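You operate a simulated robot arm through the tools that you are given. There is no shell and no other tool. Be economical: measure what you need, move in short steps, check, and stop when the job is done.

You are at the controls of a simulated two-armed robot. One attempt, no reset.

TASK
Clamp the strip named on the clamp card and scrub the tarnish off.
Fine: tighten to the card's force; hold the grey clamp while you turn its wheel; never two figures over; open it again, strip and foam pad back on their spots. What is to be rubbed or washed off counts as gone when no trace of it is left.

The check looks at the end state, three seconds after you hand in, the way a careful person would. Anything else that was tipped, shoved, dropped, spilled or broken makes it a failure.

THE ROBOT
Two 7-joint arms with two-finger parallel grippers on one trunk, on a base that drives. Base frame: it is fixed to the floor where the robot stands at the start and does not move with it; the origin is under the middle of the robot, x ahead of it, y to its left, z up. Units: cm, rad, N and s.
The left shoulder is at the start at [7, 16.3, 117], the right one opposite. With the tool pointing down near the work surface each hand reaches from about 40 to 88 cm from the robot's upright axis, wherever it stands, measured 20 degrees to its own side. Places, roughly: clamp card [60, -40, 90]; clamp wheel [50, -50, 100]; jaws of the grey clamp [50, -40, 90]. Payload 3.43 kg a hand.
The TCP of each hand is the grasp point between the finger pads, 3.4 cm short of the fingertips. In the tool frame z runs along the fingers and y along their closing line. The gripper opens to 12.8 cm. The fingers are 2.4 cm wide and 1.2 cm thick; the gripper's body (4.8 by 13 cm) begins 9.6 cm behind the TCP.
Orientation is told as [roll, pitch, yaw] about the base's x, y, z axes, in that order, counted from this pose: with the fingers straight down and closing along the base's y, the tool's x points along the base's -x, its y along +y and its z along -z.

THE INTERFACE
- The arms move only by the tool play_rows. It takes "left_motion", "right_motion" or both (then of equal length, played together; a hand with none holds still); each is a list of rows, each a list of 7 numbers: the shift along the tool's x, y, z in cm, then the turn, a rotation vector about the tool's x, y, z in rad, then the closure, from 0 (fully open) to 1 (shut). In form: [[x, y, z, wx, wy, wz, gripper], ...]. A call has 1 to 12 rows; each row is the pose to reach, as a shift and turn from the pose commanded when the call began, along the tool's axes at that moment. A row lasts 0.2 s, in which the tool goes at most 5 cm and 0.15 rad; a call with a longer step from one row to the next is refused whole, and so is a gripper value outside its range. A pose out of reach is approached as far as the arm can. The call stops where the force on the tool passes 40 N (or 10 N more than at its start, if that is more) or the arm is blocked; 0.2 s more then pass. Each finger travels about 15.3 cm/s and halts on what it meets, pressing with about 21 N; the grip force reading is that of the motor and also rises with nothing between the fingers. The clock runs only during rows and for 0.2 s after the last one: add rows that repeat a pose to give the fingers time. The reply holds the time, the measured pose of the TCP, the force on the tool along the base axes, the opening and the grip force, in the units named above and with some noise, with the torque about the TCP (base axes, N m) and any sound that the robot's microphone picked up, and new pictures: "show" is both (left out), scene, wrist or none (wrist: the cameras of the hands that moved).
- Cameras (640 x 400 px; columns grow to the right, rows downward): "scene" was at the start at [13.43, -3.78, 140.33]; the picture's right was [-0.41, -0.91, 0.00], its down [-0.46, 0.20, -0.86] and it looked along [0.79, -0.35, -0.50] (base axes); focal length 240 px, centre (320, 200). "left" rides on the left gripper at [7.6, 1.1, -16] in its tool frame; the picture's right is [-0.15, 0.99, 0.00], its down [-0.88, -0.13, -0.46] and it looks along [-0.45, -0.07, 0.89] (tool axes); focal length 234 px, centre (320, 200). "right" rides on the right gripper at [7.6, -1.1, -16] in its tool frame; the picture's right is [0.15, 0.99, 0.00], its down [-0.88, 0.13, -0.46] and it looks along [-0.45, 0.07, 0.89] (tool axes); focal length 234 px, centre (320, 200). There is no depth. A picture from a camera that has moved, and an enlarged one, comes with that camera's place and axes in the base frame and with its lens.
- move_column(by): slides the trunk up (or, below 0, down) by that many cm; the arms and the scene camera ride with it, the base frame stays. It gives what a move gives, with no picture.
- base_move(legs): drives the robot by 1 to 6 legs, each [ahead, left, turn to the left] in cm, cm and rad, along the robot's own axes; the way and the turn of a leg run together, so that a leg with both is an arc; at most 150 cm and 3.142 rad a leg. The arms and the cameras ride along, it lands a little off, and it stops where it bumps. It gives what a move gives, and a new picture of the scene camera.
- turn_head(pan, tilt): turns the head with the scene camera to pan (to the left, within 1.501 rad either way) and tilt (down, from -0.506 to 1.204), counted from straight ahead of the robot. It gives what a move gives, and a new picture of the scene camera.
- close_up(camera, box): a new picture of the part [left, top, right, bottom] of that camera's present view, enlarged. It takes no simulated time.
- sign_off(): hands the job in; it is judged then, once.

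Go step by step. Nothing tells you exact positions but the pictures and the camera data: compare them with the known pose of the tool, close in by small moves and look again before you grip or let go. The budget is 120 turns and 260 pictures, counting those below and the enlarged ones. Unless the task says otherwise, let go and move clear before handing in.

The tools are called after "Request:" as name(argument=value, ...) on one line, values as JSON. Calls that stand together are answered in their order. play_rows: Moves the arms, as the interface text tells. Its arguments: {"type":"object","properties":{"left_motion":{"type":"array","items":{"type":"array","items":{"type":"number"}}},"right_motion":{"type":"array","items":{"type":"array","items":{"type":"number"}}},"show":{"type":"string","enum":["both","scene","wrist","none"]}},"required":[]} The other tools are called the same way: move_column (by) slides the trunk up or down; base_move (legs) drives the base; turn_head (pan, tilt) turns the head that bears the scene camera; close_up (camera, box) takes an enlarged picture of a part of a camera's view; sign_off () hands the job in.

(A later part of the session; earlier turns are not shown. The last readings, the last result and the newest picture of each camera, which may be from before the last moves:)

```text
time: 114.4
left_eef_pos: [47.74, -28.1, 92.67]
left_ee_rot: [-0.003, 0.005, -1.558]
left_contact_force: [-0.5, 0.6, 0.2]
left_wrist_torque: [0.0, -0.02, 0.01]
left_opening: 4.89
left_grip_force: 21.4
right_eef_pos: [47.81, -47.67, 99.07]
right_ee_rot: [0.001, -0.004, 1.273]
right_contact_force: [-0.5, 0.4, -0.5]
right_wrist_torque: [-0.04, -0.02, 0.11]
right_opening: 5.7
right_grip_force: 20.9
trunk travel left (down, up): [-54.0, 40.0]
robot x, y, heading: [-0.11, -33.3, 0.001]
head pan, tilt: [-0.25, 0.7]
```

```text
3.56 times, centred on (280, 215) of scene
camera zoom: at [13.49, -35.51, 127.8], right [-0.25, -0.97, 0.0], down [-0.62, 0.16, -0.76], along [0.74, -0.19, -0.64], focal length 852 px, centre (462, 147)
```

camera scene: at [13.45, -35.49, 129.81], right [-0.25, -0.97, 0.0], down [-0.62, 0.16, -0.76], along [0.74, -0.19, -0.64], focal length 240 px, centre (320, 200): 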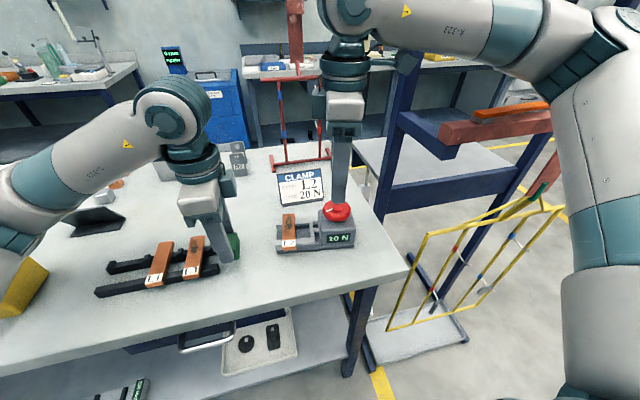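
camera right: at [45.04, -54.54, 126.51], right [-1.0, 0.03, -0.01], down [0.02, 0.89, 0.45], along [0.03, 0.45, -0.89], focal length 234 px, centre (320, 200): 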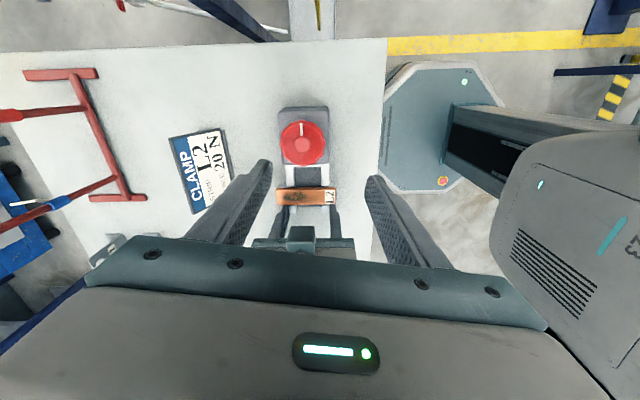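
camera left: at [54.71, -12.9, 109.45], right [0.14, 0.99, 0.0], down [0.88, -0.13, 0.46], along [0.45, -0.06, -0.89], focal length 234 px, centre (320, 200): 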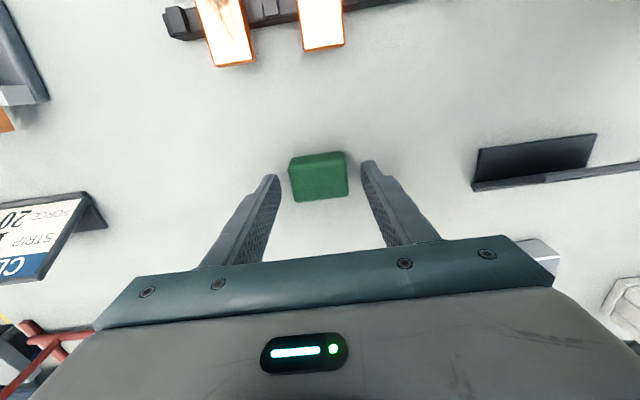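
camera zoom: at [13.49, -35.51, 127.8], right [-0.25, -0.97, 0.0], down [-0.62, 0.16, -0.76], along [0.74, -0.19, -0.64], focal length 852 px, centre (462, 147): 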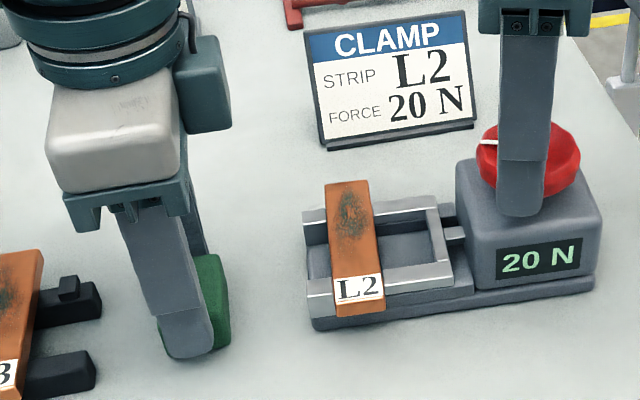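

The foam is in hand and the clamp reads 20 N. I'll carry the foam over the tarnish (50.2,-37.5) and hover 1 cm above the strip.

Request:
play_rows(left_motion=[[0, 0, -4, 0, 0, 0, 0.7], [0, 0, -7.5, 0, 0, 0, 0.7], [-3.5, 0.8, -8, 0, 0, 0, 0.7], [-7, 1.6, -8, 0, 0, 0, 0.7], [-9.4, 2.33, -7.5, 0, 0, 0, 0.7], [-9.4, 2.33, -4.5, 0, 0, 0, 0.7], [-9.4, 2.33, -4.2, 0, 0, 0, 0.7]], show="none")

Request:
close_up(camera="left", box=[180, 60, 460, 235])

Request:
close_up(camera="scene", box=[190, 160, 370, 270])

```text
time: 116.0
left_eef_pos: [49.63, -36.85, 97.89]
left_ee_rot: [-0.001, 0.004, -1.554]
left_contact_force: [0.3, 0.1, 0.3]
left_wrist_torque: [-0.02, 0.0, -0.03]
left_opening: 4.86
left_grip_force: 20.8
left hand out of reach, approached as far as the arm can: row 5, 6, 7
right_eef_pos: [48.02, -47.44, 99.05]
right_ee_rot: [0.003, -0.006, 1.272]
right_contact_force: [0.3, 0.4, 0.0]
right_wrist_torque: [0.1, -0.17, 0.03]
right_opening: 5.71
right_grip_force: 20.6
trunk travel left (down, up): [-54.0, 40.0]
robot x, y, heading: [-0.01, -33.31, 0.002]
head pan, tilt: [-0.25, 0.7]
```

```text
2.29 times, centred on (320, 148) of left
camera zoom: at [50.63, -29.35, 113.84], right [0.99, -0.13, 0.0], down [-0.12, -0.88, 0.45], along [-0.06, -0.45, -0.89], focal length 535 px, centre (320, 320)
```

zoom: 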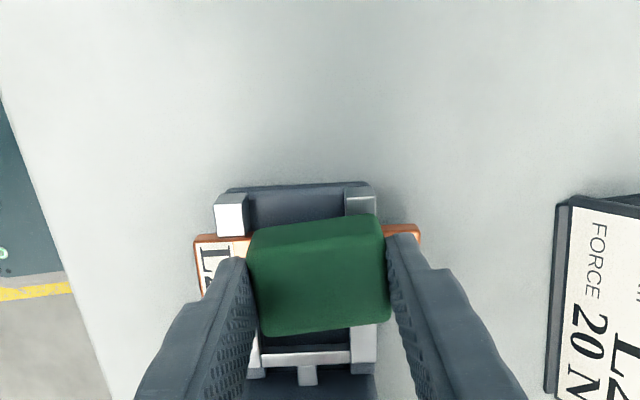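

```text
3.56 times, centred on (280, 215) of scene
camera zoom: at [13.5, -35.54, 127.8], right [-0.25, -0.97, 0.0], down [-0.62, 0.16, -0.76], along [0.74, -0.19, -0.64], focal length 852 px, centre (462, 147)
```

zoom: 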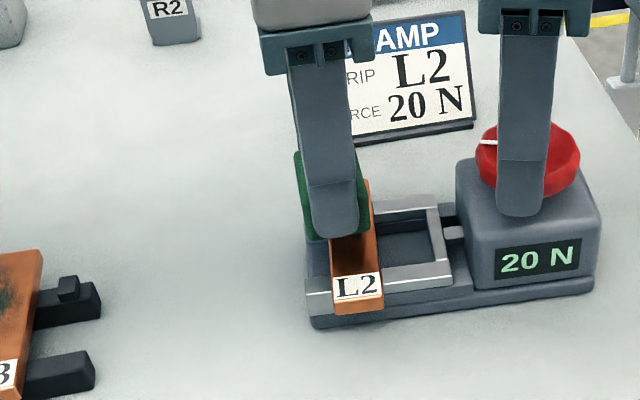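

The yaw is limiting reach here. I'll relax it by 0.25 rad, then move over the tarnish and down toward contact.

Request:
play_rows(left_motion=[[0, 0, 0, 0, 0, -0.13, 0.7], [-0.3, 0.2, 0, 0, 0, -0.25, 0.7], [-0.55, 0.4, 1, 0, 0, -0.25, 0.7], [-0.55, 0.4, 1.8, 0, 0, -0.25, 0.7], [-0.55, 0.4, 2.1, 0, 0, -0.25, 0.7], [-0.55, 0.4, 2.1, 0, 0, -0.25, 0.7]], show="none")

Request:
close_up(camera="scene", box=[190, 160, 370, 270])

```text
time: 117.4
left_eef_pos: [49.94, -37.3, 96.01]
left_ee_rot: [0.001, 0.001, -1.309]
left_contact_force: [3.5, -0.2, 33.9]
left_wrist_torque: [0.0, -0.06, -0.01]
left_opening: 4.97
left_grip_force: 21.1
right_eef_pos: [47.77, -47.54, 99.06]
right_ee_rot: [0.001, -0.004, 1.273]
right_contact_force: [0.2, 1.8, -10.6]
right_wrist_torque: [-0.25, -0.22, 0.1]
right_opening: 5.73
right_grip_force: 20.7
trunk travel left (down, up): [-54.0, 40.0]
robot x, y, heading: [-0.17, -33.21, -0.002]
head pan, tilt: [-0.25, 0.7]
```

```text
3.56 times, centred on (280, 215) of scene
camera zoom: at [13.36, -35.48, 127.84], right [-0.25, -0.97, 0.0], down [-0.62, 0.16, -0.77], along [0.74, -0.19, -0.64], focal length 852 px, centre (462, 147)
```

zoom: 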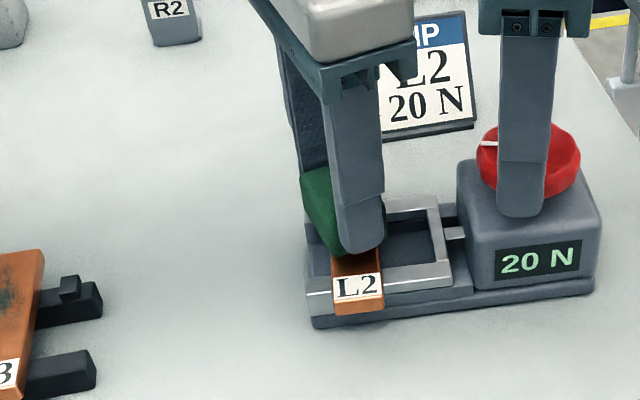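

Contact is made, at 34 N. I'll ease the pressure slightly and stroke back and forth along the strip.

Request:
play_rows(left_motion=[[0, 0, -0.14, 0, 0, 0, 0.7], [-0.2, 0.72, -0.14, 0, 0, 0, 0.7], [-0.39, 1.45, -0.14, 0, 0, 0, 0.7], [0, 0, -0.14, 0, 0, 0, 0.7], [0.39, -1.45, -0.14, 0, 0, 0, 0.7], [0, 0, -0.14, 0, 0, 0, 0.7], [-0.39, 1.45, -0.14, 0, 0, 0, 0.7], [0, 0, -0.14, 0, 0, 0, 0.7], [0.39, -1.45, -0.14, 0, 0, 0, 0.7], [0, 0, -0.14, 0, 0, 0, 0.7], [-0.39, 1.45, -0.14, 0, 0, 0, 0.7], [0, 0, -0.14, 0, 0, 0, 0.7]], show="none")

Request:
play_rows(left_motion=[[0.39, -1.45, 0, 0, 0, 0, 0.7], [0, 0, 0, 0, 0, 0, 0.7], [-0.39, 1.45, 0, 0, 0, 0, 0.7], [0, 0, 0, 0, 0, 0, 0.7], [0.39, -1.45, 0, 0, 0, 0, 0.7], [0, 0, 0, 0, 0, 0, 0.7], [-0.39, 1.45, 0, 0, 0, 0, 0.7], [0, 0, 0, 0, 0, 0, 0.7], [0, 0, -4, 0, 0, 0, 0.7], [2, 0, -5, 0, 0, 0, 0.7], [5, 0, -5, 0, 0, 0, 0.7]], show="none")

Request:
close_up(camera="scene", box=[265, 190, 365, 260])

```text
time: 120.0
left_eef_pos: [49.84, -37.46, 95.77]
left_ee_rot: [-0.002, 0.005, -1.31]
left_contact_force: [2.4, 0.1, 4.9]
left_wrist_torque: [0.05, -0.08, -0.03]
left_opening: 4.88
left_grip_force: 21.3
right_eef_pos: [47.91, -47.59, 99.15]
right_ee_rot: [0.001, -0.005, 1.275]
right_contact_force: [-2.3, -2.7, -0.2]
right_wrist_torque: [-0.06, -0.23, 0.05]
right_opening: 5.74
right_grip_force: 21.1
trunk travel left (down, up): [-54.0, 40.0]
robot x, y, heading: [-0.14, -33.46, -0.001]
head pan, tilt: [-0.25, 0.7]
```

```text
time: 122.4
left_eef_pos: [48.65, -32.53, 101.16]
left_ee_rot: [-0.002, 0.003, -1.309]
left_contact_force: [-0.1, -0.4, -1.0]
left_wrist_torque: [-0.01, 0.0, 0.0]
left_opening: 4.89
left_grip_force: 21.5
right_eef_pos: [47.83, -47.35, 98.97]
right_ee_rot: [0.002, -0.004, 1.272]
right_contact_force: [-0.7, 3.5, 2.9]
right_wrist_torque: [-0.55, -0.01, -0.01]
right_opening: 5.72
right_grip_force: 20.8
trunk travel left (down, up): [-54.0, 40.0]
robot x, y, heading: [0.13, -33.63, -0.004]
head pan, tilt: [-0.25, 0.7]
```

```text
5.71 times, centred on (315, 225) of scene
camera zoom: at [13.42, -35.43, 127.81], right [-0.25, -0.97, 0.0], down [-0.62, 0.16, -0.77], along [0.74, -0.19, -0.64], focal length 1369 px, centre (349, 57)
```

zoom: 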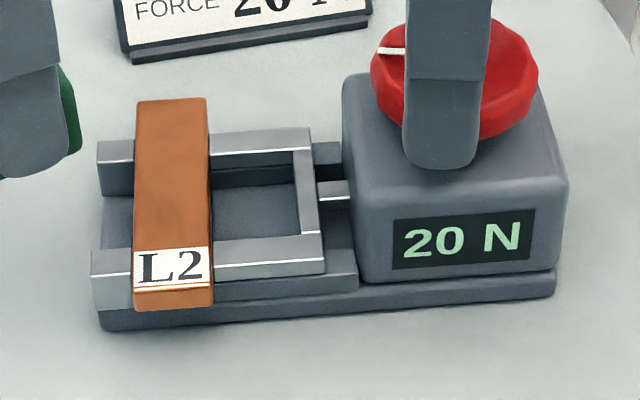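

The tarnish looks gone. I'll look closer for any traces.

Request:
close_up(camera="scene", box=[284, 204, 308, 246])

Request:
close_up(camera="left", box=[180, 140, 460, 315])

```text
9.52 times, centred on (296, 225) of scene
camera zoom: at [13.42, -35.43, 127.81], right [-0.25, -0.97, 0.0], down [-0.62, 0.16, -0.77], along [0.74, -0.19, -0.64], focal length 2282 px, centre (549, -38)
```

zoom: 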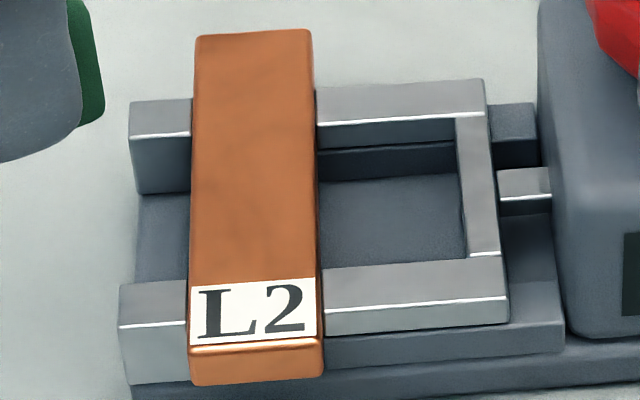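

```text
2.29 times, centred on (320, 228) of left
camera zoom: at [47.72, -25.0, 116.96], right [0.99, 0.11, 0.0], down [0.1, -0.89, 0.45], along [0.05, -0.45, -0.89], focal length 535 px, centre (320, 137)
```

zoom: 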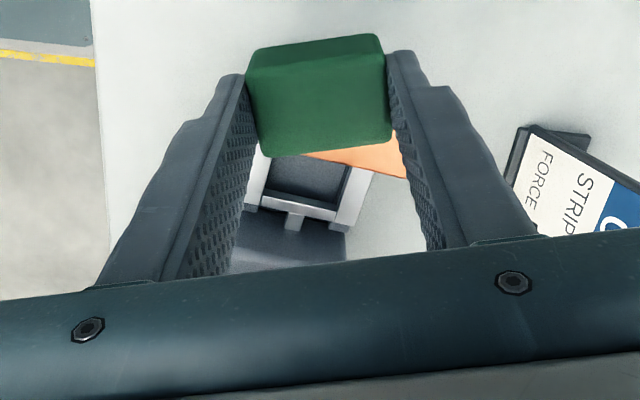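

Request:
close_up(camera="scene", box=[287, 206, 303, 226])

```text
16.00 times, centred on (295, 216) of scene
camera zoom: at [13.42, -35.43, 127.81], right [-0.25, -0.97, 0.0], down [-0.62, 0.16, -0.77], along [0.74, -0.19, -0.64], focal length 3833 px, centre (720, -56)
```

zoom: 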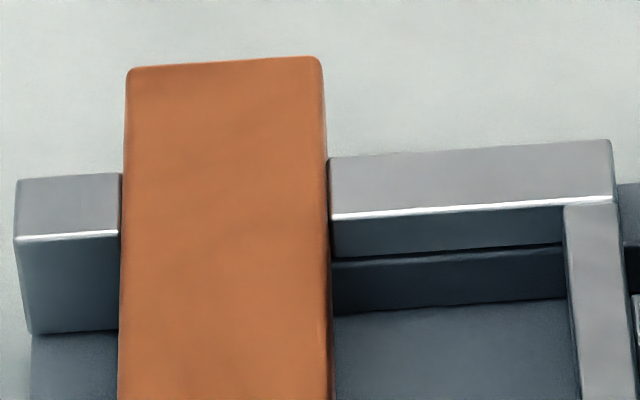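

The strip is clean. Now the right hand releases the wheel and lifts, while the left carries the foam back toward its home spot.

Request:
play_rows(left_motion=[[0, 0, -2, 0, 0, 0, 0.7], [0, 0, -4, 0, 0, 0, 0.7], [1.6, 2, -4, 0, 0, -0.145, 0.7], [3.2, 4, -4, 0, 0, -0.29, 0.7], [4.8, 6, -4, 0, 0, -0.435, 0.7], [6.4, 8, -4, 0, 0, -0.58, 0.7], [8, 10, -4, 0, 0, -0.725, 0.7], [9.6, 12, -4, 0, 0, -0.87, 0.7], [11.2, 14, -4, 0, 0, -1.015, 0.7], [12.8, 16, -4, 0, 0, -1.16, 0.7], [14.5, 18.2, -4, 0, 0, -1.309, 0.7], [14.5, 18.2, -4, 0, 0, -1.309, 0.7]], right_motion=[[0, 0, 0, 0, 0, 0, 0.5], [0, 0, 0, 0, 0, 0, 0.36], [0, 0, 0, 0, 0, 0, 0.36], [0, 0, -2, 0, 0, 0, 0.36], [0, 0, -4, 0, 0, 0, 0.36], [0, 0, -5, 0, 0, 0, 0.36], [0, 0, -5, 0, 0, 0, 0.36], [0, 0, -5, 0, 0, 0, 0.36], [0, 0, -5, 0, 0, 0, 0.36], [0, 0, -5, 0, 0, 0, 0.36], [0, 0, -5, 0, 0, 0, 0.36], [0, 0, -5, 0, 0, 0, 0.36]], show="none")

Request:
move_column(by=11)

Request:
turn_head(pan=-0.1, tilt=0.75)

```text
time: 125.0
left_eef_pos: [62.67, -13.79, 105.0]
left_ee_rot: [0.004, 0.003, 0.002]
left_contact_force: [0.3, -0.5, -0.6]
left_wrist_torque: [0.02, 0.01, 0.02]
left_opening: 4.89
left_grip_force: 21.1
right_eef_pos: [47.86, -47.57, 104.03]
right_ee_rot: [0.001, -0.007, 1.272]
right_contact_force: [0.1, 0.3, -0.1]
right_wrist_torque: [0.01, 0.0, 0.01]
right_opening: 8.21
right_grip_force: 0.0
trunk travel left (down, up): [-54.0, 40.0]
robot x, y, heading: [0.3, -33.54, -0.003]
head pan, tilt: [-0.25, 0.7]
```

```text
time: 126.4
left_eef_pos: [62.57, -13.83, 115.83]
left_ee_rot: [0.003, 0.004, 0.0]
left_contact_force: [-0.5, 0.8, 0.8]
left_wrist_torque: [0.02, 0.0, -0.01]
left_opening: 4.92
left_grip_force: 20.8
right_eef_pos: [47.84, -47.49, 114.97]
right_ee_rot: [0.002, -0.002, 1.271]
right_contact_force: [-0.1, 0.0, 0.1]
right_wrist_torque: [-0.03, 0.02, -0.02]
right_opening: 8.18
right_grip_force: 0.0
trunk travel left (down, up): [-65.0, 29.0]
robot x, y, heading: [0.12, -33.43, -0.001]
head pan, tilt: [-0.25, 0.7]
```

```text
time: 127.1
left_eef_pos: [62.63, -13.79, 115.91]
left_ee_rot: [0.002, 0.004, 0.0]
left_contact_force: [-1.2, -0.8, 0.1]
left_wrist_torque: [0.01, -0.01, 0.05]
left_opening: 4.88
left_grip_force: 21.1
right_eef_pos: [47.84, -47.47, 115.03]
right_ee_rot: [0.001, -0.002, 1.272]
right_contact_force: [0.4, -1.2, -0.2]
right_wrist_torque: [0.0, 0.0, -0.01]
right_opening: 8.16
right_grip_force: 0.2
trunk travel left (down, up): [-65.0, 29.0]
robot x, y, heading: [0.34, -33.53, -0.001]
head pan, tilt: [-0.099, 0.75]
camera scene: at [13.47, -34.23, 138.38], right [-0.1, -0.99, 0.0], down [-0.68, 0.07, -0.73], along [0.73, -0.07, -0.68], focal length 240 px, centre (320, 200)
```

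scene: 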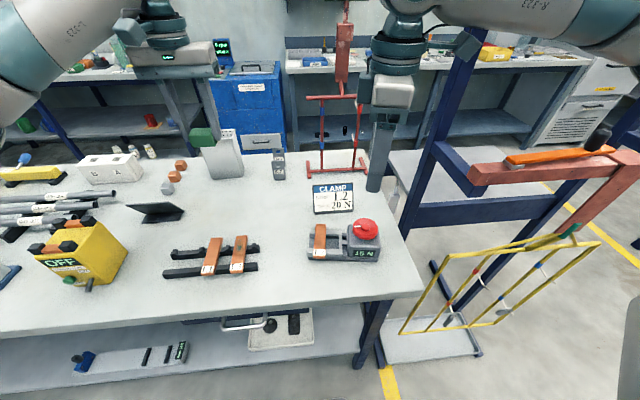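

Everything else looks in place. I'll lower the foam onto its spot and release it.

Request:
play_rows(left_motion=[[0.1, -0.05, 4.5, 0, 0, 0, 0.7], [0.1, -0.05, 9, 0, 0, 0, 0.7], [0.1, -0.05, 13.5, 0, 0, 0, 0.7], [0.1, -0.05, 18, 0, 0, 0, 0.7], [0.1, -0.05, 22, 0, 0, 0, 0.7], [0.1, -0.05, 23, 0, 0, 0, 0.7], [0.1, -0.05, 23.35, 0, 0, 0, 0.7], [0.1, -0.05, 23.35, 0, 0, 0, 0.6], [0.1, -0.05, 23.35, 0, 0, 0, 0.5], [0.1, -0.05, 23.35, 0, 0, 0, 0.45], [0.1, -0.05, 19, 0, 0, 0, 0.45], [0.1, -0.05, 14.5, 0, 0, 0, 0.4]], show="none")

Request:
close_up(camera="scene", box=[155, 200, 265, 285])

Request:
close_up(camera="scene", box=[295, 205, 395, 268])

```text
time: 129.7
left_eef_pos: [62.4, -13.85, 101.51]
left_ee_rot: [0.005, 0.001, -0.001]
left_contact_force: [-0.5, 0.7, 0.0]
left_wrist_torque: [0.01, -0.03, -0.03]
left_opening: 7.68
left_grip_force: 0.1
right_eef_pos: [47.75, -47.55, 115.04]
right_ee_rot: [0.002, -0.005, 1.271]
right_contact_force: [0.3, -0.5, 0.2]
right_wrist_torque: [0.02, -0.01, 0.01]
right_opening: 8.18
right_grip_force: 0.1
trunk travel left (down, up): [-65.0, 29.0]
robot x, y, heading: [-0.13, -33.37, -0.002]
head pan, tilt: [-0.099, 0.75]
```

```text
4.71 times, centred on (210, 242) of scene
camera zoom: at [13.41, -34.27, 138.38], right [-0.1, -1.0, 0.0], down [-0.68, 0.07, -0.73], along [0.73, -0.07, -0.68], focal length 1127 px, centre (838, 0)
```

zoom: 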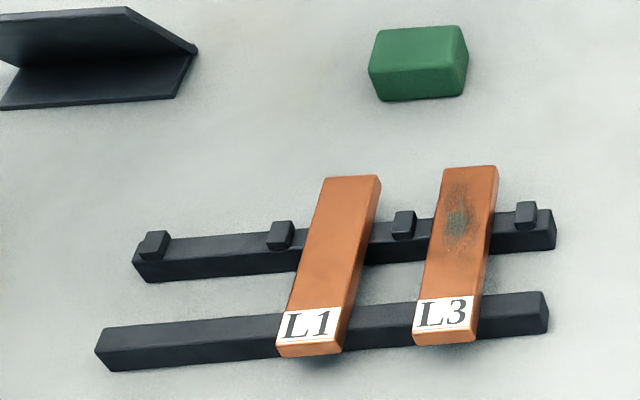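

```text
6.35 times, centred on (345, 236) of scene
camera zoom: at [13.41, -34.27, 138.38], right [-0.1, -1.0, 0.0], down [-0.68, 0.07, -0.73], along [0.73, -0.07, -0.68], focal length 1521 px, centre (161, -32)
```

zoom: 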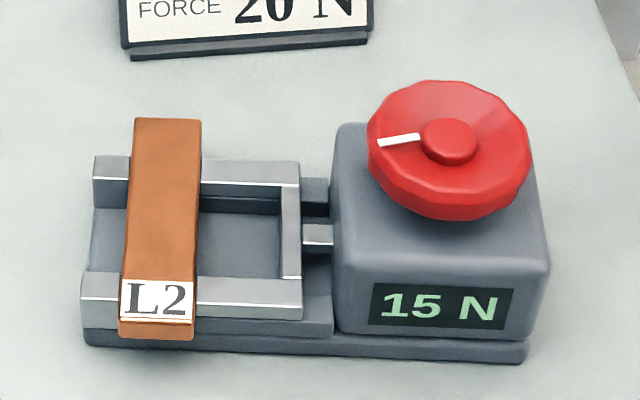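

The foam is back on its spot, and the display has crept to 15 N. The clamp's fixed end has swung about 1.5 cm around the wheel; gripping it with the left hand at the original x will bring it back. I'll position both hands and lower the trunk.

Request:
play_rows(left_motion=[[0, 0, -3, 0, 0, 0.143, 0.2], [1.4, -2, -6, 0, 0, 0.286, 0], [2.9, -4, -8, 0, 0, 0.428, 0], [4.3, -6, -10, 0, 0, 0.571, 0], [5.8, -8, -12, 0, 0, 0.714, 0], [7.2, -10, -12.5, 0, 0, 0.857, 0], [8.6, -12, -12.5, 0, 0, 1.0, 0], [10.1, -14, -12.5, 0, 0, 1.142, 0], [11.5, -16, -12.5, 0, 0, 1.285, 0], [13, -18.2, -12.5, 0, 0, 1.428, 0], [14.4, -20.65, -12.5, 0, 0, 1.571, 0], [14.4, -20.65, -12.5, 0, 0, 1.571, 0]], right_motion=[[0, 0, 0, 0, 0, 0.14, 0.36], [0, 0, 0, 0, 0, 0.28, 0.36], [0, 0, 0, 0, 0, 0.42, 0.36], [0, 0, 0, 0, 0, 0.56, 0.36], [0, 0, 0, 0, 0, 0.7, 0.36], [0, 0, 0, 0, 0, 0.84, 0.36], [0, 0, 0, 0, 0, 0.98, 0.36], [0, 0, 0, 0, 0, 1.12, 0.36], [0, 0, 0, 0, 0, 1.2, 0.36], [0, 0, 0, 0, 0, 1.2, 0.36], [0, 0, 0, 0, 0, 1.2, 0.36], [0, 0, 0, 0, 0, 1.2, 0.36]], show="none")

Request:
move_column(by=-11)

Request:
turn_head(pan=-0.25, tilt=0.7)

Request:
close_up(camera="left", box=[180, 60, 460, 235])

```text
time: 132.3
left_eef_pos: [48.24, -34.47, 113.9]
left_ee_rot: [-0.003, 0.001, -1.571]
left_contact_force: [0.8, 0.2, 0.1]
left_wrist_torque: [-0.01, 0.01, 0.02]
left_opening: 12.79
left_grip_force: 0.0
right_eef_pos: [47.89, -47.31, 115.07]
right_ee_rot: [0.002, -0.001, 0.073]
right_contact_force: [0.2, -0.6, -0.3]
right_wrist_torque: [-0.02, 0.0, 0.03]
right_opening: 8.17
right_grip_force: 0.1
trunk travel left (down, up): [-65.0, 29.0]
robot x, y, heading: [0.24, -33.38, 0.004]
head pan, tilt: [-0.099, 0.75]
```

```text
time: 133.7
left_eef_pos: [47.99, -34.64, 102.96]
left_ee_rot: [-0.005, 0.004, -1.57]
left_contact_force: [0.4, 0.0, -0.1]
left_wrist_torque: [0.0, -0.02, 0.03]
left_opening: 12.81
left_grip_force: 0.0
right_eef_pos: [47.81, -47.57, 103.93]
right_ee_rot: [0.006, -0.001, 0.073]
right_contact_force: [-0.1, 0.2, -0.7]
right_wrist_torque: [-0.01, -0.03, -0.01]
right_opening: 8.18
right_grip_force: 0.0
trunk travel left (down, up): [-54.0, 40.0]
robot x, y, heading: [-0.2, -32.85, 0.002]
head pan, tilt: [-0.099, 0.75]
```

```text
time: 134.4
left_eef_pos: [48.12, -34.67, 102.85]
left_ee_rot: [-0.005, 0.004, -1.572]
left_contact_force: [-0.2, 0.3, 0.6]
left_wrist_torque: [0.0, -0.01, 0.0]
left_opening: 12.78
left_grip_force: 0.1
right_eef_pos: [47.97, -47.43, 104.0]
right_ee_rot: [0.006, 0.0, 0.074]
right_contact_force: [-0.5, -0.1, -0.2]
right_wrist_torque: [-0.03, -0.03, -0.01]
right_opening: 8.22
right_grip_force: 0.1
trunk travel left (down, up): [-54.0, 40.0]
robot x, y, heading: [-0.13, -33.31, -0.002]
head pan, tilt: [-0.25, 0.7]
camera scene: at [13.45, -35.5, 127.81], right [-0.25, -0.97, 0.0], down [-0.62, 0.16, -0.76], along [0.74, -0.19, -0.64], focal length 240 px, centre (320, 200)
```

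scene: 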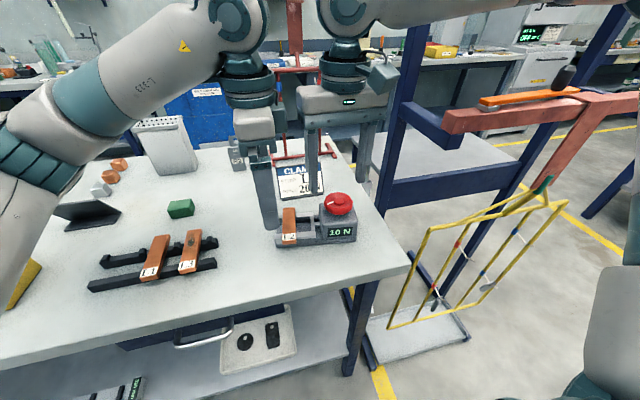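

```text
2.29 times, centred on (320, 148) of left
camera zoom: at [49.19, -27.06, 118.87], right [0.99, -0.15, 0.0], down [-0.13, -0.88, 0.45], along [-0.07, -0.45, -0.89], focal length 535 px, centre (320, 320)
```

zoom: 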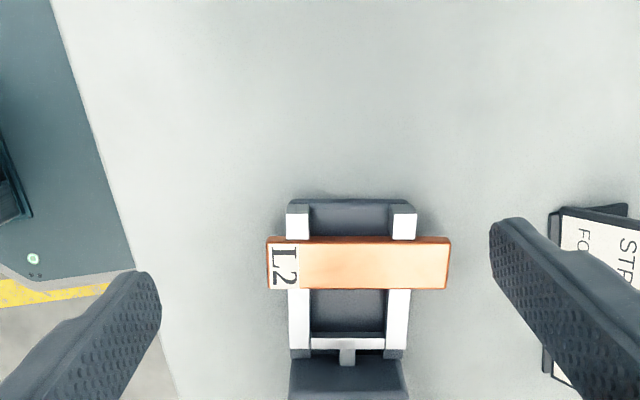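

The right hand will grip the wheel as a pivot, then the left hand lowers and closes at x≈48 to swing the fixed end back and hold it.

Request:
play_rows(left_motion=[[0, 0, 3, 0, 0, 0, 0], [-0.15, 0, 6, 0, 0, 0, 0], [-0.15, 0, 9, 0, 0, 0, 0], [-0.15, 0, 10.8, 0, 0, 0, 0], [-0.15, 0, 10.8, 0, 0, 0, 0.1], [-0.15, 0, 10.8, 0, 0, 0, 0.18], [-0.15, 0, 10.8, 0, 0, 0, 0.25], [-0.15, 0, 10.8, 0, 0, 0, 0.31], [-0.15, 0, 10.8, 0, 0, 0, 0.37], [-0.15, 0, 10.8, 0, 0, 0, 0.43], [-0.15, 0, 10.8, 0, 0, 0, 0.5], [-0.15, 0, 10.8, 0, 0, 0, 0.55]], right_motion=[[0, -0.1, 2.5, 0, 0, 0, 0.36], [0, -0.1, 4.9, 0, 0, 0, 0.36], [0, -0.1, 4.9, 0, 0, 0, 0.5], [0, -0.1, 4.9, 0, 0, 0, 0.68], [0, -0.1, 4.9, 0, 0, 0, 0.68], [0, -0.1, 4.9, 0, 0, 0, 0.68], [0, -0.1, 4.9, 0, 0, 0, 0.68], [0, -0.1, 4.9, 0, 0, 0, 0.68], [0, -0.1, 4.9, 0, 0, 0, 0.68], [0, -0.1, 4.9, 0, 0, 0, 0.68], [0, -0.1, 4.9, 0, 0, 0, 0.68], [0, -0.1, 4.9, 0, 0, 0, 0.68]], show="none")

Request:
close_up(camera="left", box=[180, 60, 460, 235])

Request:
close_up(camera="scene", box=[250, 160, 370, 250])

```text
time: 137.0
left_eef_pos: [48.03, -34.72, 92.04]
left_ee_rot: [-0.003, 0.003, -1.572]
left_contact_force: [3.1, 3.0, 0.5]
left_wrist_torque: [0.12, -0.2, 0.11]
left_opening: 7.06
left_grip_force: 11.5
right_eef_pos: [47.98, -47.56, 99.13]
right_ee_rot: [0.008, 0.0, 0.072]
right_contact_force: [-1.7, -3.9, -0.4]
right_wrist_torque: [-0.33, 0.09, 0.05]
right_opening: 5.72
right_grip_force: 20.8
trunk travel left (down, up): [-54.0, 40.0]
robot x, y, heading: [0.08, -33.61, -0.0]
head pan, tilt: [-0.25, 0.7]
```

```text
2.29 times, centred on (320, 148) of left
camera zoom: at [49.13, -27.2, 108.07], right [0.99, -0.15, 0.0], down [-0.13, -0.88, 0.45], along [-0.07, -0.45, -0.89], focal length 535 px, centre (320, 320)
```

zoom: 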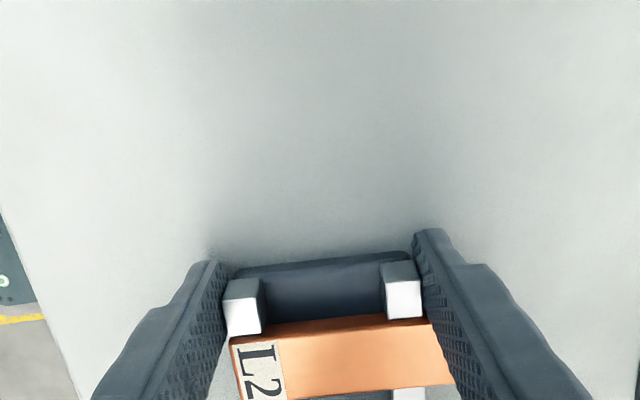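

```text
4.44 times, centred on (310, 205) of scene
camera zoom: at [13.5, -35.52, 127.8], right [-0.25, -0.97, 0.0], down [-0.62, 0.16, -0.76], along [0.74, -0.19, -0.64], focal length 1065 px, centre (364, 178)
```

zoom: 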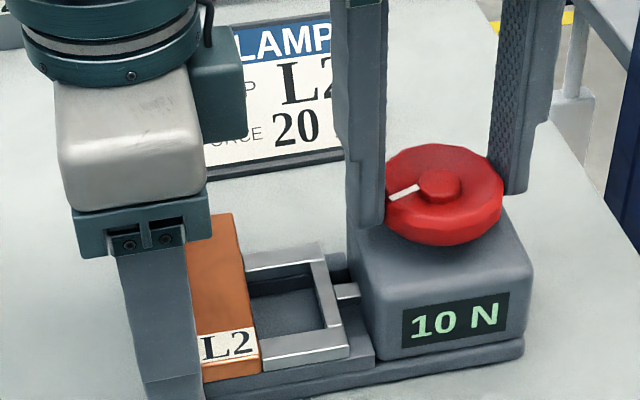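

The clamp is back in line and held at 10 N. Now I'll turn counter-clockwise 1.2 rad to open it.

Request:
play_rows(right_motion=[[0, 0, 0, 0, 0, -0.12, 0.68], [0, 0, 0, 0, 0, -0.24, 0.68], [0, 0, 0, 0, 0, -0.36, 0.68], [0, 0, 0, 0, 0, -0.48, 0.68], [0, 0, 0, 0, 0, -0.6, 0.68], [0, 0, 0, 0, 0, -0.72, 0.68], [0, 0, 0, 0, 0, -0.84, 0.68], [0, 0, 0, 0, 0, -0.96, 0.68], [0, 0, 0, 0, 0, -1.08, 0.68], [0, 0, 0, 0, 0, -1.2, 0.68], [0, 0, 0, 0, 0, -1.2, 0.68]], show="none")

Request:
play_rows(right_motion=[[0, 0, 0, 0, 0, 0, 0.42], [0, 0, 0, 0, 0, 0, 0.36], [0, 0, 0, 0, 0, 0.14, 0.36], [0, 0, 0, 0, 0, 0.28, 0.36], [0, 0, 0, 0, 0, 0.42, 0.36], [0, 0, 0, 0, 0, 0.56, 0.36], [0, 0, 0, 0, 0, 0.7, 0.36], [0, 0, 0, 0, 0, 0.84, 0.36], [0, 0, 0, 0, 0, 0.98, 0.36], [0, 0, 0, 0, 0, 1.12, 0.36], [0, 0, 0, 0, 0, 1.2, 0.5], [0, 0, 0, 0, 0, 1.2, 0.68]], show="none")

Request:
close_up(camera="scene", box=[250, 160, 370, 250])

```text
time: 139.4
left_eef_pos: [48.06, -34.67, 92.06]
left_ee_rot: [-0.002, 0.003, -1.57]
left_contact_force: [0.3, -5.6, 0.5]
left_wrist_torque: [0.24, -0.04, -0.1]
left_opening: 6.98
left_grip_force: 20.8
right_eef_pos: [47.88, -47.52, 99.21]
right_ee_rot: [0.001, -0.004, 1.274]
right_contact_force: [1.1, 7.2, 1.3]
right_wrist_torque: [0.65, 0.23, -0.02]
right_opening: 5.72
right_grip_force: 21.1
trunk travel left (down, up): [-54.0, 40.0]
robot x, y, heading: [0.08, -33.49, -0.002]
head pan, tilt: [-0.25, 0.7]
```

```text
time: 142.0
left_eef_pos: [48.07, -34.64, 92.16]
left_ee_rot: [-0.004, 0.004, -1.573]
left_contact_force: [-1.8, 7.0, -0.1]
left_wrist_torque: [-0.01, -0.12, -0.28]
left_opening: 7.01
left_grip_force: 21.1
right_eef_pos: [48.0, -47.64, 99.16]
right_ee_rot: [0.002, 0.0, 0.072]
right_contact_force: [1.7, -7.3, 0.1]
right_wrist_torque: [-0.56, -0.11, -0.02]
right_opening: 5.68
right_grip_force: 21.3
trunk travel left (down, up): [-54.0, 40.0]
robot x, y, heading: [-0.18, -33.25, -0.001]
head pan, tilt: [-0.25, 0.7]
```

```text
4.44 times, centred on (310, 205) of scene
camera zoom: at [13.47, -35.5, 127.81], right [-0.25, -0.97, 0.0], down [-0.62, 0.16, -0.76], along [0.74, -0.19, -0.64], focal length 1065 px, centre (364, 178)
```

zoom: 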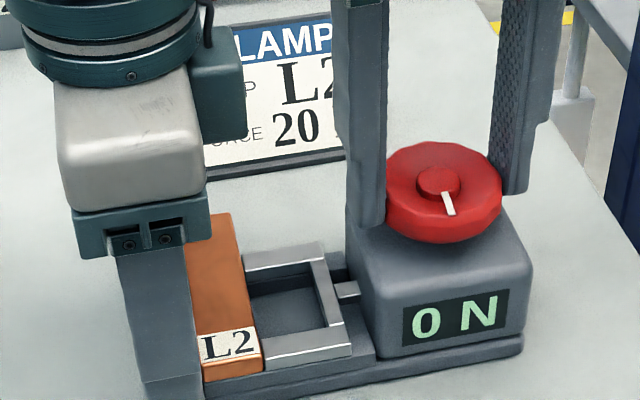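

0 N. I'll turn counter-clockwise another 1.2 rad, grip again and turn 0.4 rad to bring the jaw back to its original opening.

Request:
play_rows(right_motion=[[0, 0, 0, 0, 0, -0.12, 0.68], [0, 0, 0, 0, 0, -0.24, 0.68], [0, 0, 0, 0, 0, -0.36, 0.68], [0, 0, 0, 0, 0, -0.48, 0.68], [0, 0, 0, 0, 0, -0.6, 0.68], [0, 0, 0, 0, 0, -0.72, 0.68], [0, 0, 0, 0, 0, -0.84, 0.68], [0, 0, 0, 0, 0, -0.96, 0.68], [0, 0, 0, 0, 0, -1.08, 0.68], [0, 0, 0, 0, 0, -1.2, 0.68], [0, 0, 0, 0, 0, -1.2, 0.68]], show="none")

Request:
play_rows(right_motion=[[0, 0, 0, 0, 0, 0, 0.42], [0, 0, 0, 0, 0, 0, 0.36], [0, 0, 0, 0, 0, 0.14, 0.36], [0, 0, 0, 0, 0, 0.28, 0.36], [0, 0, 0, 0, 0, 0.42, 0.36], [0, 0, 0, 0, 0, 0.5, 0.5], [0, 0, 0, 0, 0, 0.5, 0.68], [0, 0, 0, 0, 0, 0.5, 0.68], [0, 0, 0, 0, 0, 0.38, 0.68], [0, 0, 0, 0, 0, 0.24, 0.68], [0, 0, 0, 0, 0, 0.12, 0.68], [0, 0, 0, 0, 0, 0.12, 0.68]], show="none")

Request:
close_up(camera="scene", box=[250, 160, 370, 250])

```text
time: 144.4
left_eef_pos: [47.92, -34.84, 92.14]
left_ee_rot: [-0.002, 0.002, -1.574]
left_contact_force: [-2.2, 6.1, 0.4]
left_wrist_torque: [0.13, -0.21, -0.6]
left_opening: 6.97
left_grip_force: 20.9
right_eef_pos: [48.0, -47.75, 99.21]
right_ee_rot: [0.003, -0.006, 1.274]
right_contact_force: [4.8, -6.9, 1.3]
right_wrist_torque: [0.38, 0.05, -0.01]
right_opening: 5.69
right_grip_force: 21.1
trunk travel left (down, up): [-54.0, 40.0]
robot x, y, heading: [-0.1, -33.2, -0.004]
head pan, tilt: [-0.25, 0.7]
```

```text
time: 147.0
left_eef_pos: [48.0, -34.65, 92.14]
left_ee_rot: [-0.003, 0.006, -1.573]
left_contact_force: [-5.9, 3.2, 6.2]
left_wrist_torque: [0.03, -0.04, -0.7]
left_opening: 6.96
left_grip_force: 21.0
right_eef_pos: [47.82, -47.64, 99.08]
right_ee_rot: [0.002, -0.004, 1.154]
right_contact_force: [6.5, -3.5, 0.0]
right_wrist_torque: [-0.21, -0.42, 0.03]
right_opening: 5.74
right_grip_force: 21.2
trunk travel left (down, up): [-54.0, 40.0]
robot x, y, heading: [0.19, -33.1, 0.0]
head pan, tilt: [-0.25, 0.7]
```

```text
4.44 times, centred on (310, 205) of scene
camera zoom: at [13.44, -35.52, 127.81], right [-0.25, -0.97, 0.0], down [-0.62, 0.16, -0.76], along [0.74, -0.19, -0.64], focal length 1065 px, centre (364, 178)
```

zoom: 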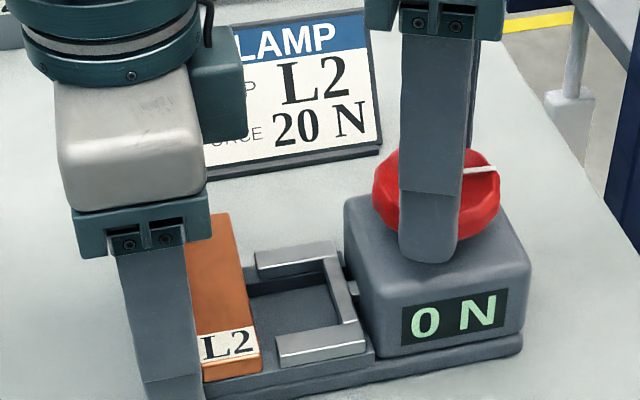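

The jaw is open to its original position and the display reads 0 N. I'll release the wheel, then the clamp, and lift both hands.

Request:
play_rows(left_motion=[[0, 0, 0, 0, 0, 0, 0.55], [0, 0, 0, 0, 0, 0, 0.55], [0, 0, 0, 0, 0, 0, 0.55], [0, 0, 0, 0, 0, 0, 0.43], [0, 0, 0, 0, 0, 0, 0.38], [0, 0, -4, 0, 0, 0, 0.36], [0, 0, -8.5, 0, 0, 0, 0.36], [0, 0, -12, 0, 0, -0.14, 0.36], [1, 0, -12, 0, 0, -0.28, 0.4], [2, 0, -12, 0, 0, -0.42, 0.45], [3, 0, -12, 0, 0, -0.56, 0.5], [4, 0, -12, 0, 0, -0.7, 0.55]], right_motion=[[0, 0, 0, 0, 0, 0, 0.42], [0, 0, 0, 0, 0, 0, 0.36], [0, 0, -4, 0, 0, 0, 0.36], [0, 0, -8, 0, 0, 0.14, 0.36], [0, 0, -12, 0, 0, 0.28, 0.36], [0, 0, -16, 0, 0, 0.42, 0.36], [0, 0, -20, 0, 0, 0.56, 0.36], [0, 0, -23, 0, 0, 0.7, 0.36], [0, 0, -25, 0, 0, 0.84, 0.36], [0, 0, -26, 0, 0, 0.98, 0.36], [0, 0, -26, 0, 0, 1.1, 0.36], [0, 0, -26, 0, 0, 1.1, 0.36]], show="none")

Request:
play_rows(left_motion=[[0, 0, 0, 0, 0, -0.14, 0.55], [0, 0, 0, 0, 0, -0.28, 0.55], [0, 0, 0, 0, 0, -0.42, 0.55], [0, 0, 0, 0, 0, -0.56, 0.55], [0, 0, 0, 0, 0, -0.7, 0.55], [0, 0, 0, 0, 0, -0.84, 0.55], [0, 0, 0, 0, 0, -0.87, 0.55]], right_motion=[[1.3, -2.5, 0, 0, 0, 0, 0.36], [2.6, -5, 0, 0, 0, 0, 0.36], [3.9, -7.5, 0, 0, 0, 0, 0.36], [5.2, -10, 0, 0, 0, 0, 0.36], [6.5, -12.5, 0, 0, 0, 0, 0.36], [7, -15, 0, 0, 0, 0, 0.36], [7, -15, 0, 0, 0, 0, 0.36]], show="none")

Request:
move_column(by=11)

Request:
turn_head(pan=-0.1, tilt=0.75)

```text
time: 149.6
left_eef_pos: [48.16, -30.63, 104.07]
left_ee_rot: [0.0, 0.004, -0.87]
left_contact_force: [-0.3, 0.4, -0.4]
left_wrist_torque: [-0.01, 0.03, 0.0]
left_opening: 5.77
left_grip_force: 0.0
right_eef_pos: [46.64, -50.71, 124.17]
right_ee_rot: [0.004, 0.0, 0.05]
right_contact_force: [0.1, 0.0, 0.2]
right_wrist_torque: [-0.02, -0.02, -0.01]
right_opening: 8.19
right_grip_force: 0.0
right hand out of reach, approached as far as the arm can: row 7, 8, 9, 10, 11, 12
trunk travel left (down, up): [-54.0, 40.0]
robot x, y, heading: [-0.07, -33.56, -0.0]
head pan, tilt: [-0.25, 0.7]
```

```text
time: 151.2
left_eef_pos: [48.13, -30.73, 104.05]
left_ee_rot: [0.002, 0.005, 0.002]
left_contact_force: [-0.4, -0.1, 0.7]
left_wrist_torque: [-0.02, 0.03, 0.01]
left_opening: 5.77
left_grip_force: 0.1
right_eef_pos: [40.63, -65.94, 124.01]
right_ee_rot: [0.003, 0.0, 0.052]
right_contact_force: [0.4, 0.3, 0.1]
right_wrist_torque: [-0.02, 0.02, -0.03]
right_opening: 8.21
right_grip_force: 0.0
trunk travel left (down, up): [-54.0, 40.0]
robot x, y, heading: [0.01, -33.24, 0.001]
head pan, tilt: [-0.25, 0.7]
```

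```text
time: 152.6
left_eef_pos: [48.15, -30.72, 114.97]
left_ee_rot: [0.004, 0.004, -0.001]
left_contact_force: [-0.3, -0.8, 0.5]
left_wrist_torque: [0.0, -0.05, -0.01]
left_opening: 5.75
left_grip_force: 0.1
right_eef_pos: [40.67, -65.92, 135.07]
right_ee_rot: [0.004, 0.0, 0.052]
right_contact_force: [-0.8, 0.2, -0.4]
right_wrist_torque: [-0.03, -0.02, 0.01]
right_opening: 8.2
right_grip_force: 0.0
trunk travel left (down, up): [-65.0, 29.0]
robot x, y, heading: [-0.12, -33.13, 0.0]
head pan, tilt: [-0.25, 0.7]
```

```text
time: 153.3
left_eef_pos: [48.1, -30.65, 115.09]
left_ee_rot: [0.004, 0.003, 0.0]
left_contact_force: [0.3, -0.4, -0.9]
left_wrist_torque: [-0.03, 0.0, -0.01]
left_opening: 5.74
left_grip_force: 0.0
right_eef_pos: [40.58, -65.95, 135.11]
right_ee_rot: [0.005, 0.0, 0.052]
right_contact_force: [0.1, -0.5, 0.6]
right_wrist_torque: [-0.01, 0.01, 0.04]
right_opening: 8.18
right_grip_force: 0.1
trunk travel left (down, up): [-65.0, 29.0]
robot x, y, heading: [-0.47, -33.13, -0.002]
head pan, tilt: [-0.099, 0.75]
camera scene: at [13.46, -34.24, 138.38], right [-0.1, -0.99, 0.0], down [-0.68, 0.07, -0.73], along [0.73, -0.07, -0.68], focal length 240 px, centre (320, 200)
```

scene: 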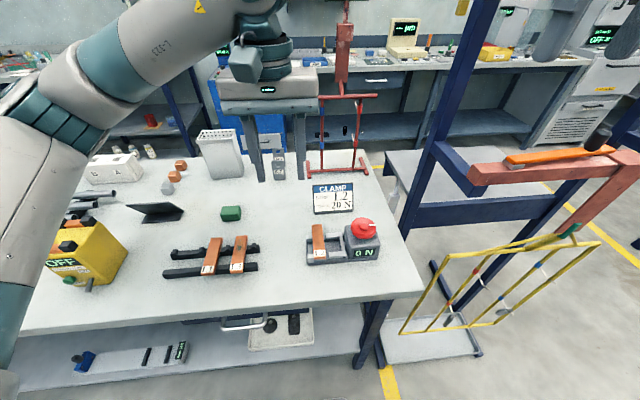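

Request:
close_up(camera="scene", box=[295, 205, 395, 268])

Request:
close_up(camera="left", box=[160, 60, 400, 210])

```text
6.35 times, centred on (345, 236) of scene
camera zoom: at [13.46, -34.24, 138.38], right [-0.1, -0.99, 0.0], down [-0.68, 0.07, -0.73], along [0.73, -0.07, -0.68], focal length 1521 px, centre (161, -32)
```

zoom: 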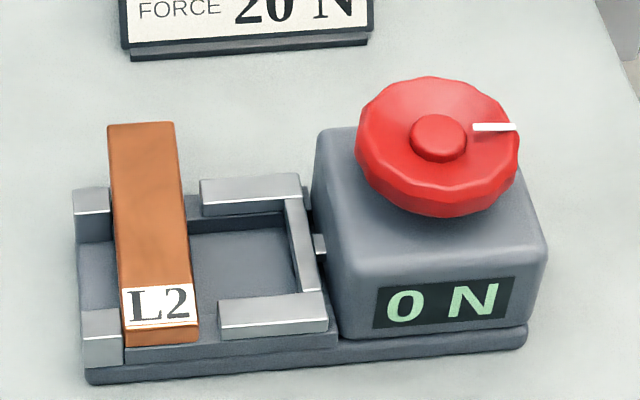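

```text
2.67 times, centred on (280, 135) of left
camera zoom: at [40.51, -29.67, 131.09], right [0.15, 0.99, 0.0], down [0.88, -0.13, 0.45], along [0.45, -0.06, -0.89], focal length 624 px, centre (427, 373)
```

zoom: 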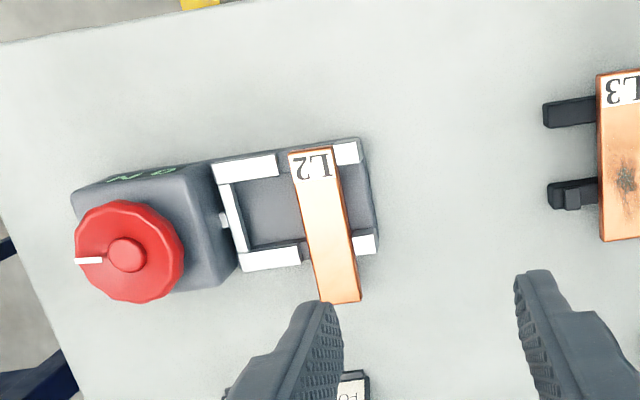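

The clamp is back where it was, with the jaw open. L2 lies at about y=-37.2, centred near x=49.6. I'll bring the left hand over it and check before gripping.

Request:
play_rows(left_motion=[[0, -2.5, 4, 0, 0, 0, 0.6], [0, -5, 8, 0, 0, 0, 0.66], [-0.1, -6.55, 12, 0, 0, 0, 0.66], [-0.1, -6.55, 16.5, 0, 0, 0, 0.66], [-0.1, -6.55, 18.6, 0, 0, 0, 0.66], [-0.1, -6.55, 18.6, 0, 0, 0, 0.66]], show="none")

Request:
close_up(camera="left", box=[220, 40, 420, 165])

Request:
close_up(camera="scene", box=[290, 205, 390, 268])

```text
time: 154.7
left_eef_pos: [48.24, -37.26, 96.4]
left_ee_rot: [0.003, 0.004, -0.002]
left_contact_force: [0.2, 0.0, -0.3]
left_wrist_torque: [0.03, 0.01, 0.02]
left_opening: 4.34
left_grip_force: 0.0
right_eef_pos: [40.6, -66.07, 135.17]
right_ee_rot: [0.006, 0.0, 0.054]
right_contact_force: [-0.4, -0.1, 0.3]
right_wrist_torque: [-0.04, 0.01, -0.03]
right_opening: 8.21
right_grip_force: 0.1
trunk travel left (down, up): [-65.0, 29.0]
robot x, y, heading: [0.31, -33.62, 0.002]
head pan, tilt: [-0.099, 0.75]
```

```text
3.20 times, centred on (320, 102) of left
camera zoom: at [40.59, -36.18, 112.45], right [0.15, 0.99, 0.0], down [0.88, -0.13, 0.45], along [0.45, -0.06, -0.89], focal length 749 px, centre (320, 512)
```

zoom: 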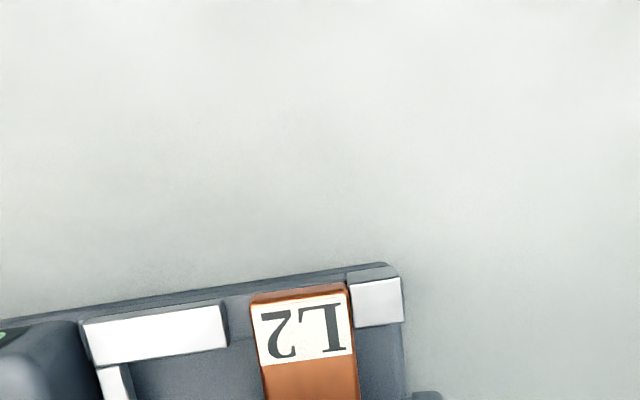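

```text
6.35 times, centred on (340, 236) of scene
camera zoom: at [13.45, -34.25, 138.38], right [-0.1, -1.0, 0.0], down [-0.68, 0.07, -0.73], along [0.73, -0.07, -0.68], focal length 1521 px, centre (193, -32)
```

zoom: 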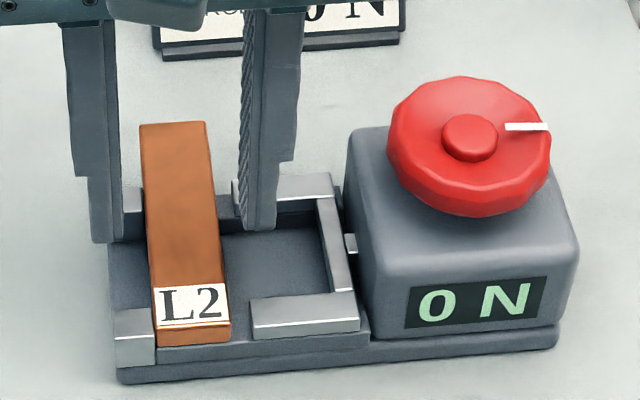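

The hand is aligned with the strip. I'll lower and grip it.

Request:
play_rows(left_motion=[[0, 0.05, 1.3, 0, 0, 0, 0.66], [0, 0.05, 2.45, 0, 0, 0, 0.66], [0, 0.05, 2.45, 0, 0, 0, 0.75], [0, 0.05, 2.45, 0, 0, 0, 0.85], [0, 0.05, 2.45, 0, 0, 0, 0.85], [0, 0.05, 1.5, 0, 0, 0, 0.85], [0, 0.05, -2, 0, 0, 0, 0.85], [0, 0.05, -6, 0, 0, 0, 0.85], [0, 0.05, -9, 0, 0, 0, 0.85]], show="none")

Request:
close_up(camera="scene", box=[270, 180, 390, 268])

Request:
close_up(camera="left", box=[200, 60, 440, 210])

```text
time: 156.7
left_eef_pos: [48.1, -37.11, 105.4]
left_ee_rot: [0.002, 0.004, -0.002]
left_contact_force: [-0.8, 0.1, -2.9]
left_wrist_torque: [0.0, 0.02, 0.02]
left_opening: 2.76
left_grip_force: 21.1
right_eef_pos: [40.66, -65.9, 135.16]
right_ee_rot: [0.006, -0.001, 0.053]
right_contact_force: [-0.4, -0.2, 0.3]
right_wrist_torque: [0.01, -0.02, 0.02]
right_opening: 8.2
right_grip_force: 0.0
trunk travel left (down, up): [-65.0, 29.0]
robot x, y, heading: [-0.08, -33.42, -0.002]
head pan, tilt: [-0.099, 0.75]
```

```text
4.55 times, centred on (330, 224) of scene
camera zoom: at [13.43, -34.25, 138.38], right [-0.1, -1.0, 0.0], down [-0.68, 0.07, -0.73], along [0.73, -0.07, -0.68], focal length 1089 px, centre (274, 91)
```

zoom: 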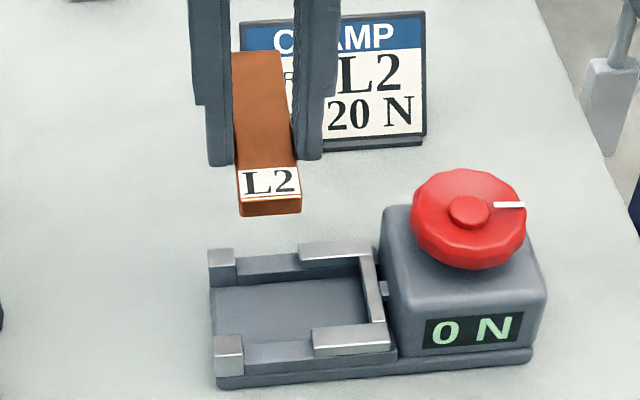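

```text
2.67 times, centred on (320, 135) of left
camera zoom: at [40.52, -36.07, 121.42], right [0.15, 0.99, 0.0], down [0.88, -0.13, 0.45], along [0.45, -0.06, -0.89], focal length 624 px, centre (320, 373)
```

zoom: 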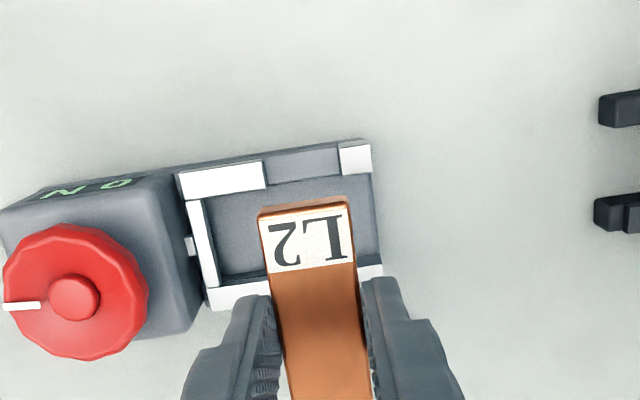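

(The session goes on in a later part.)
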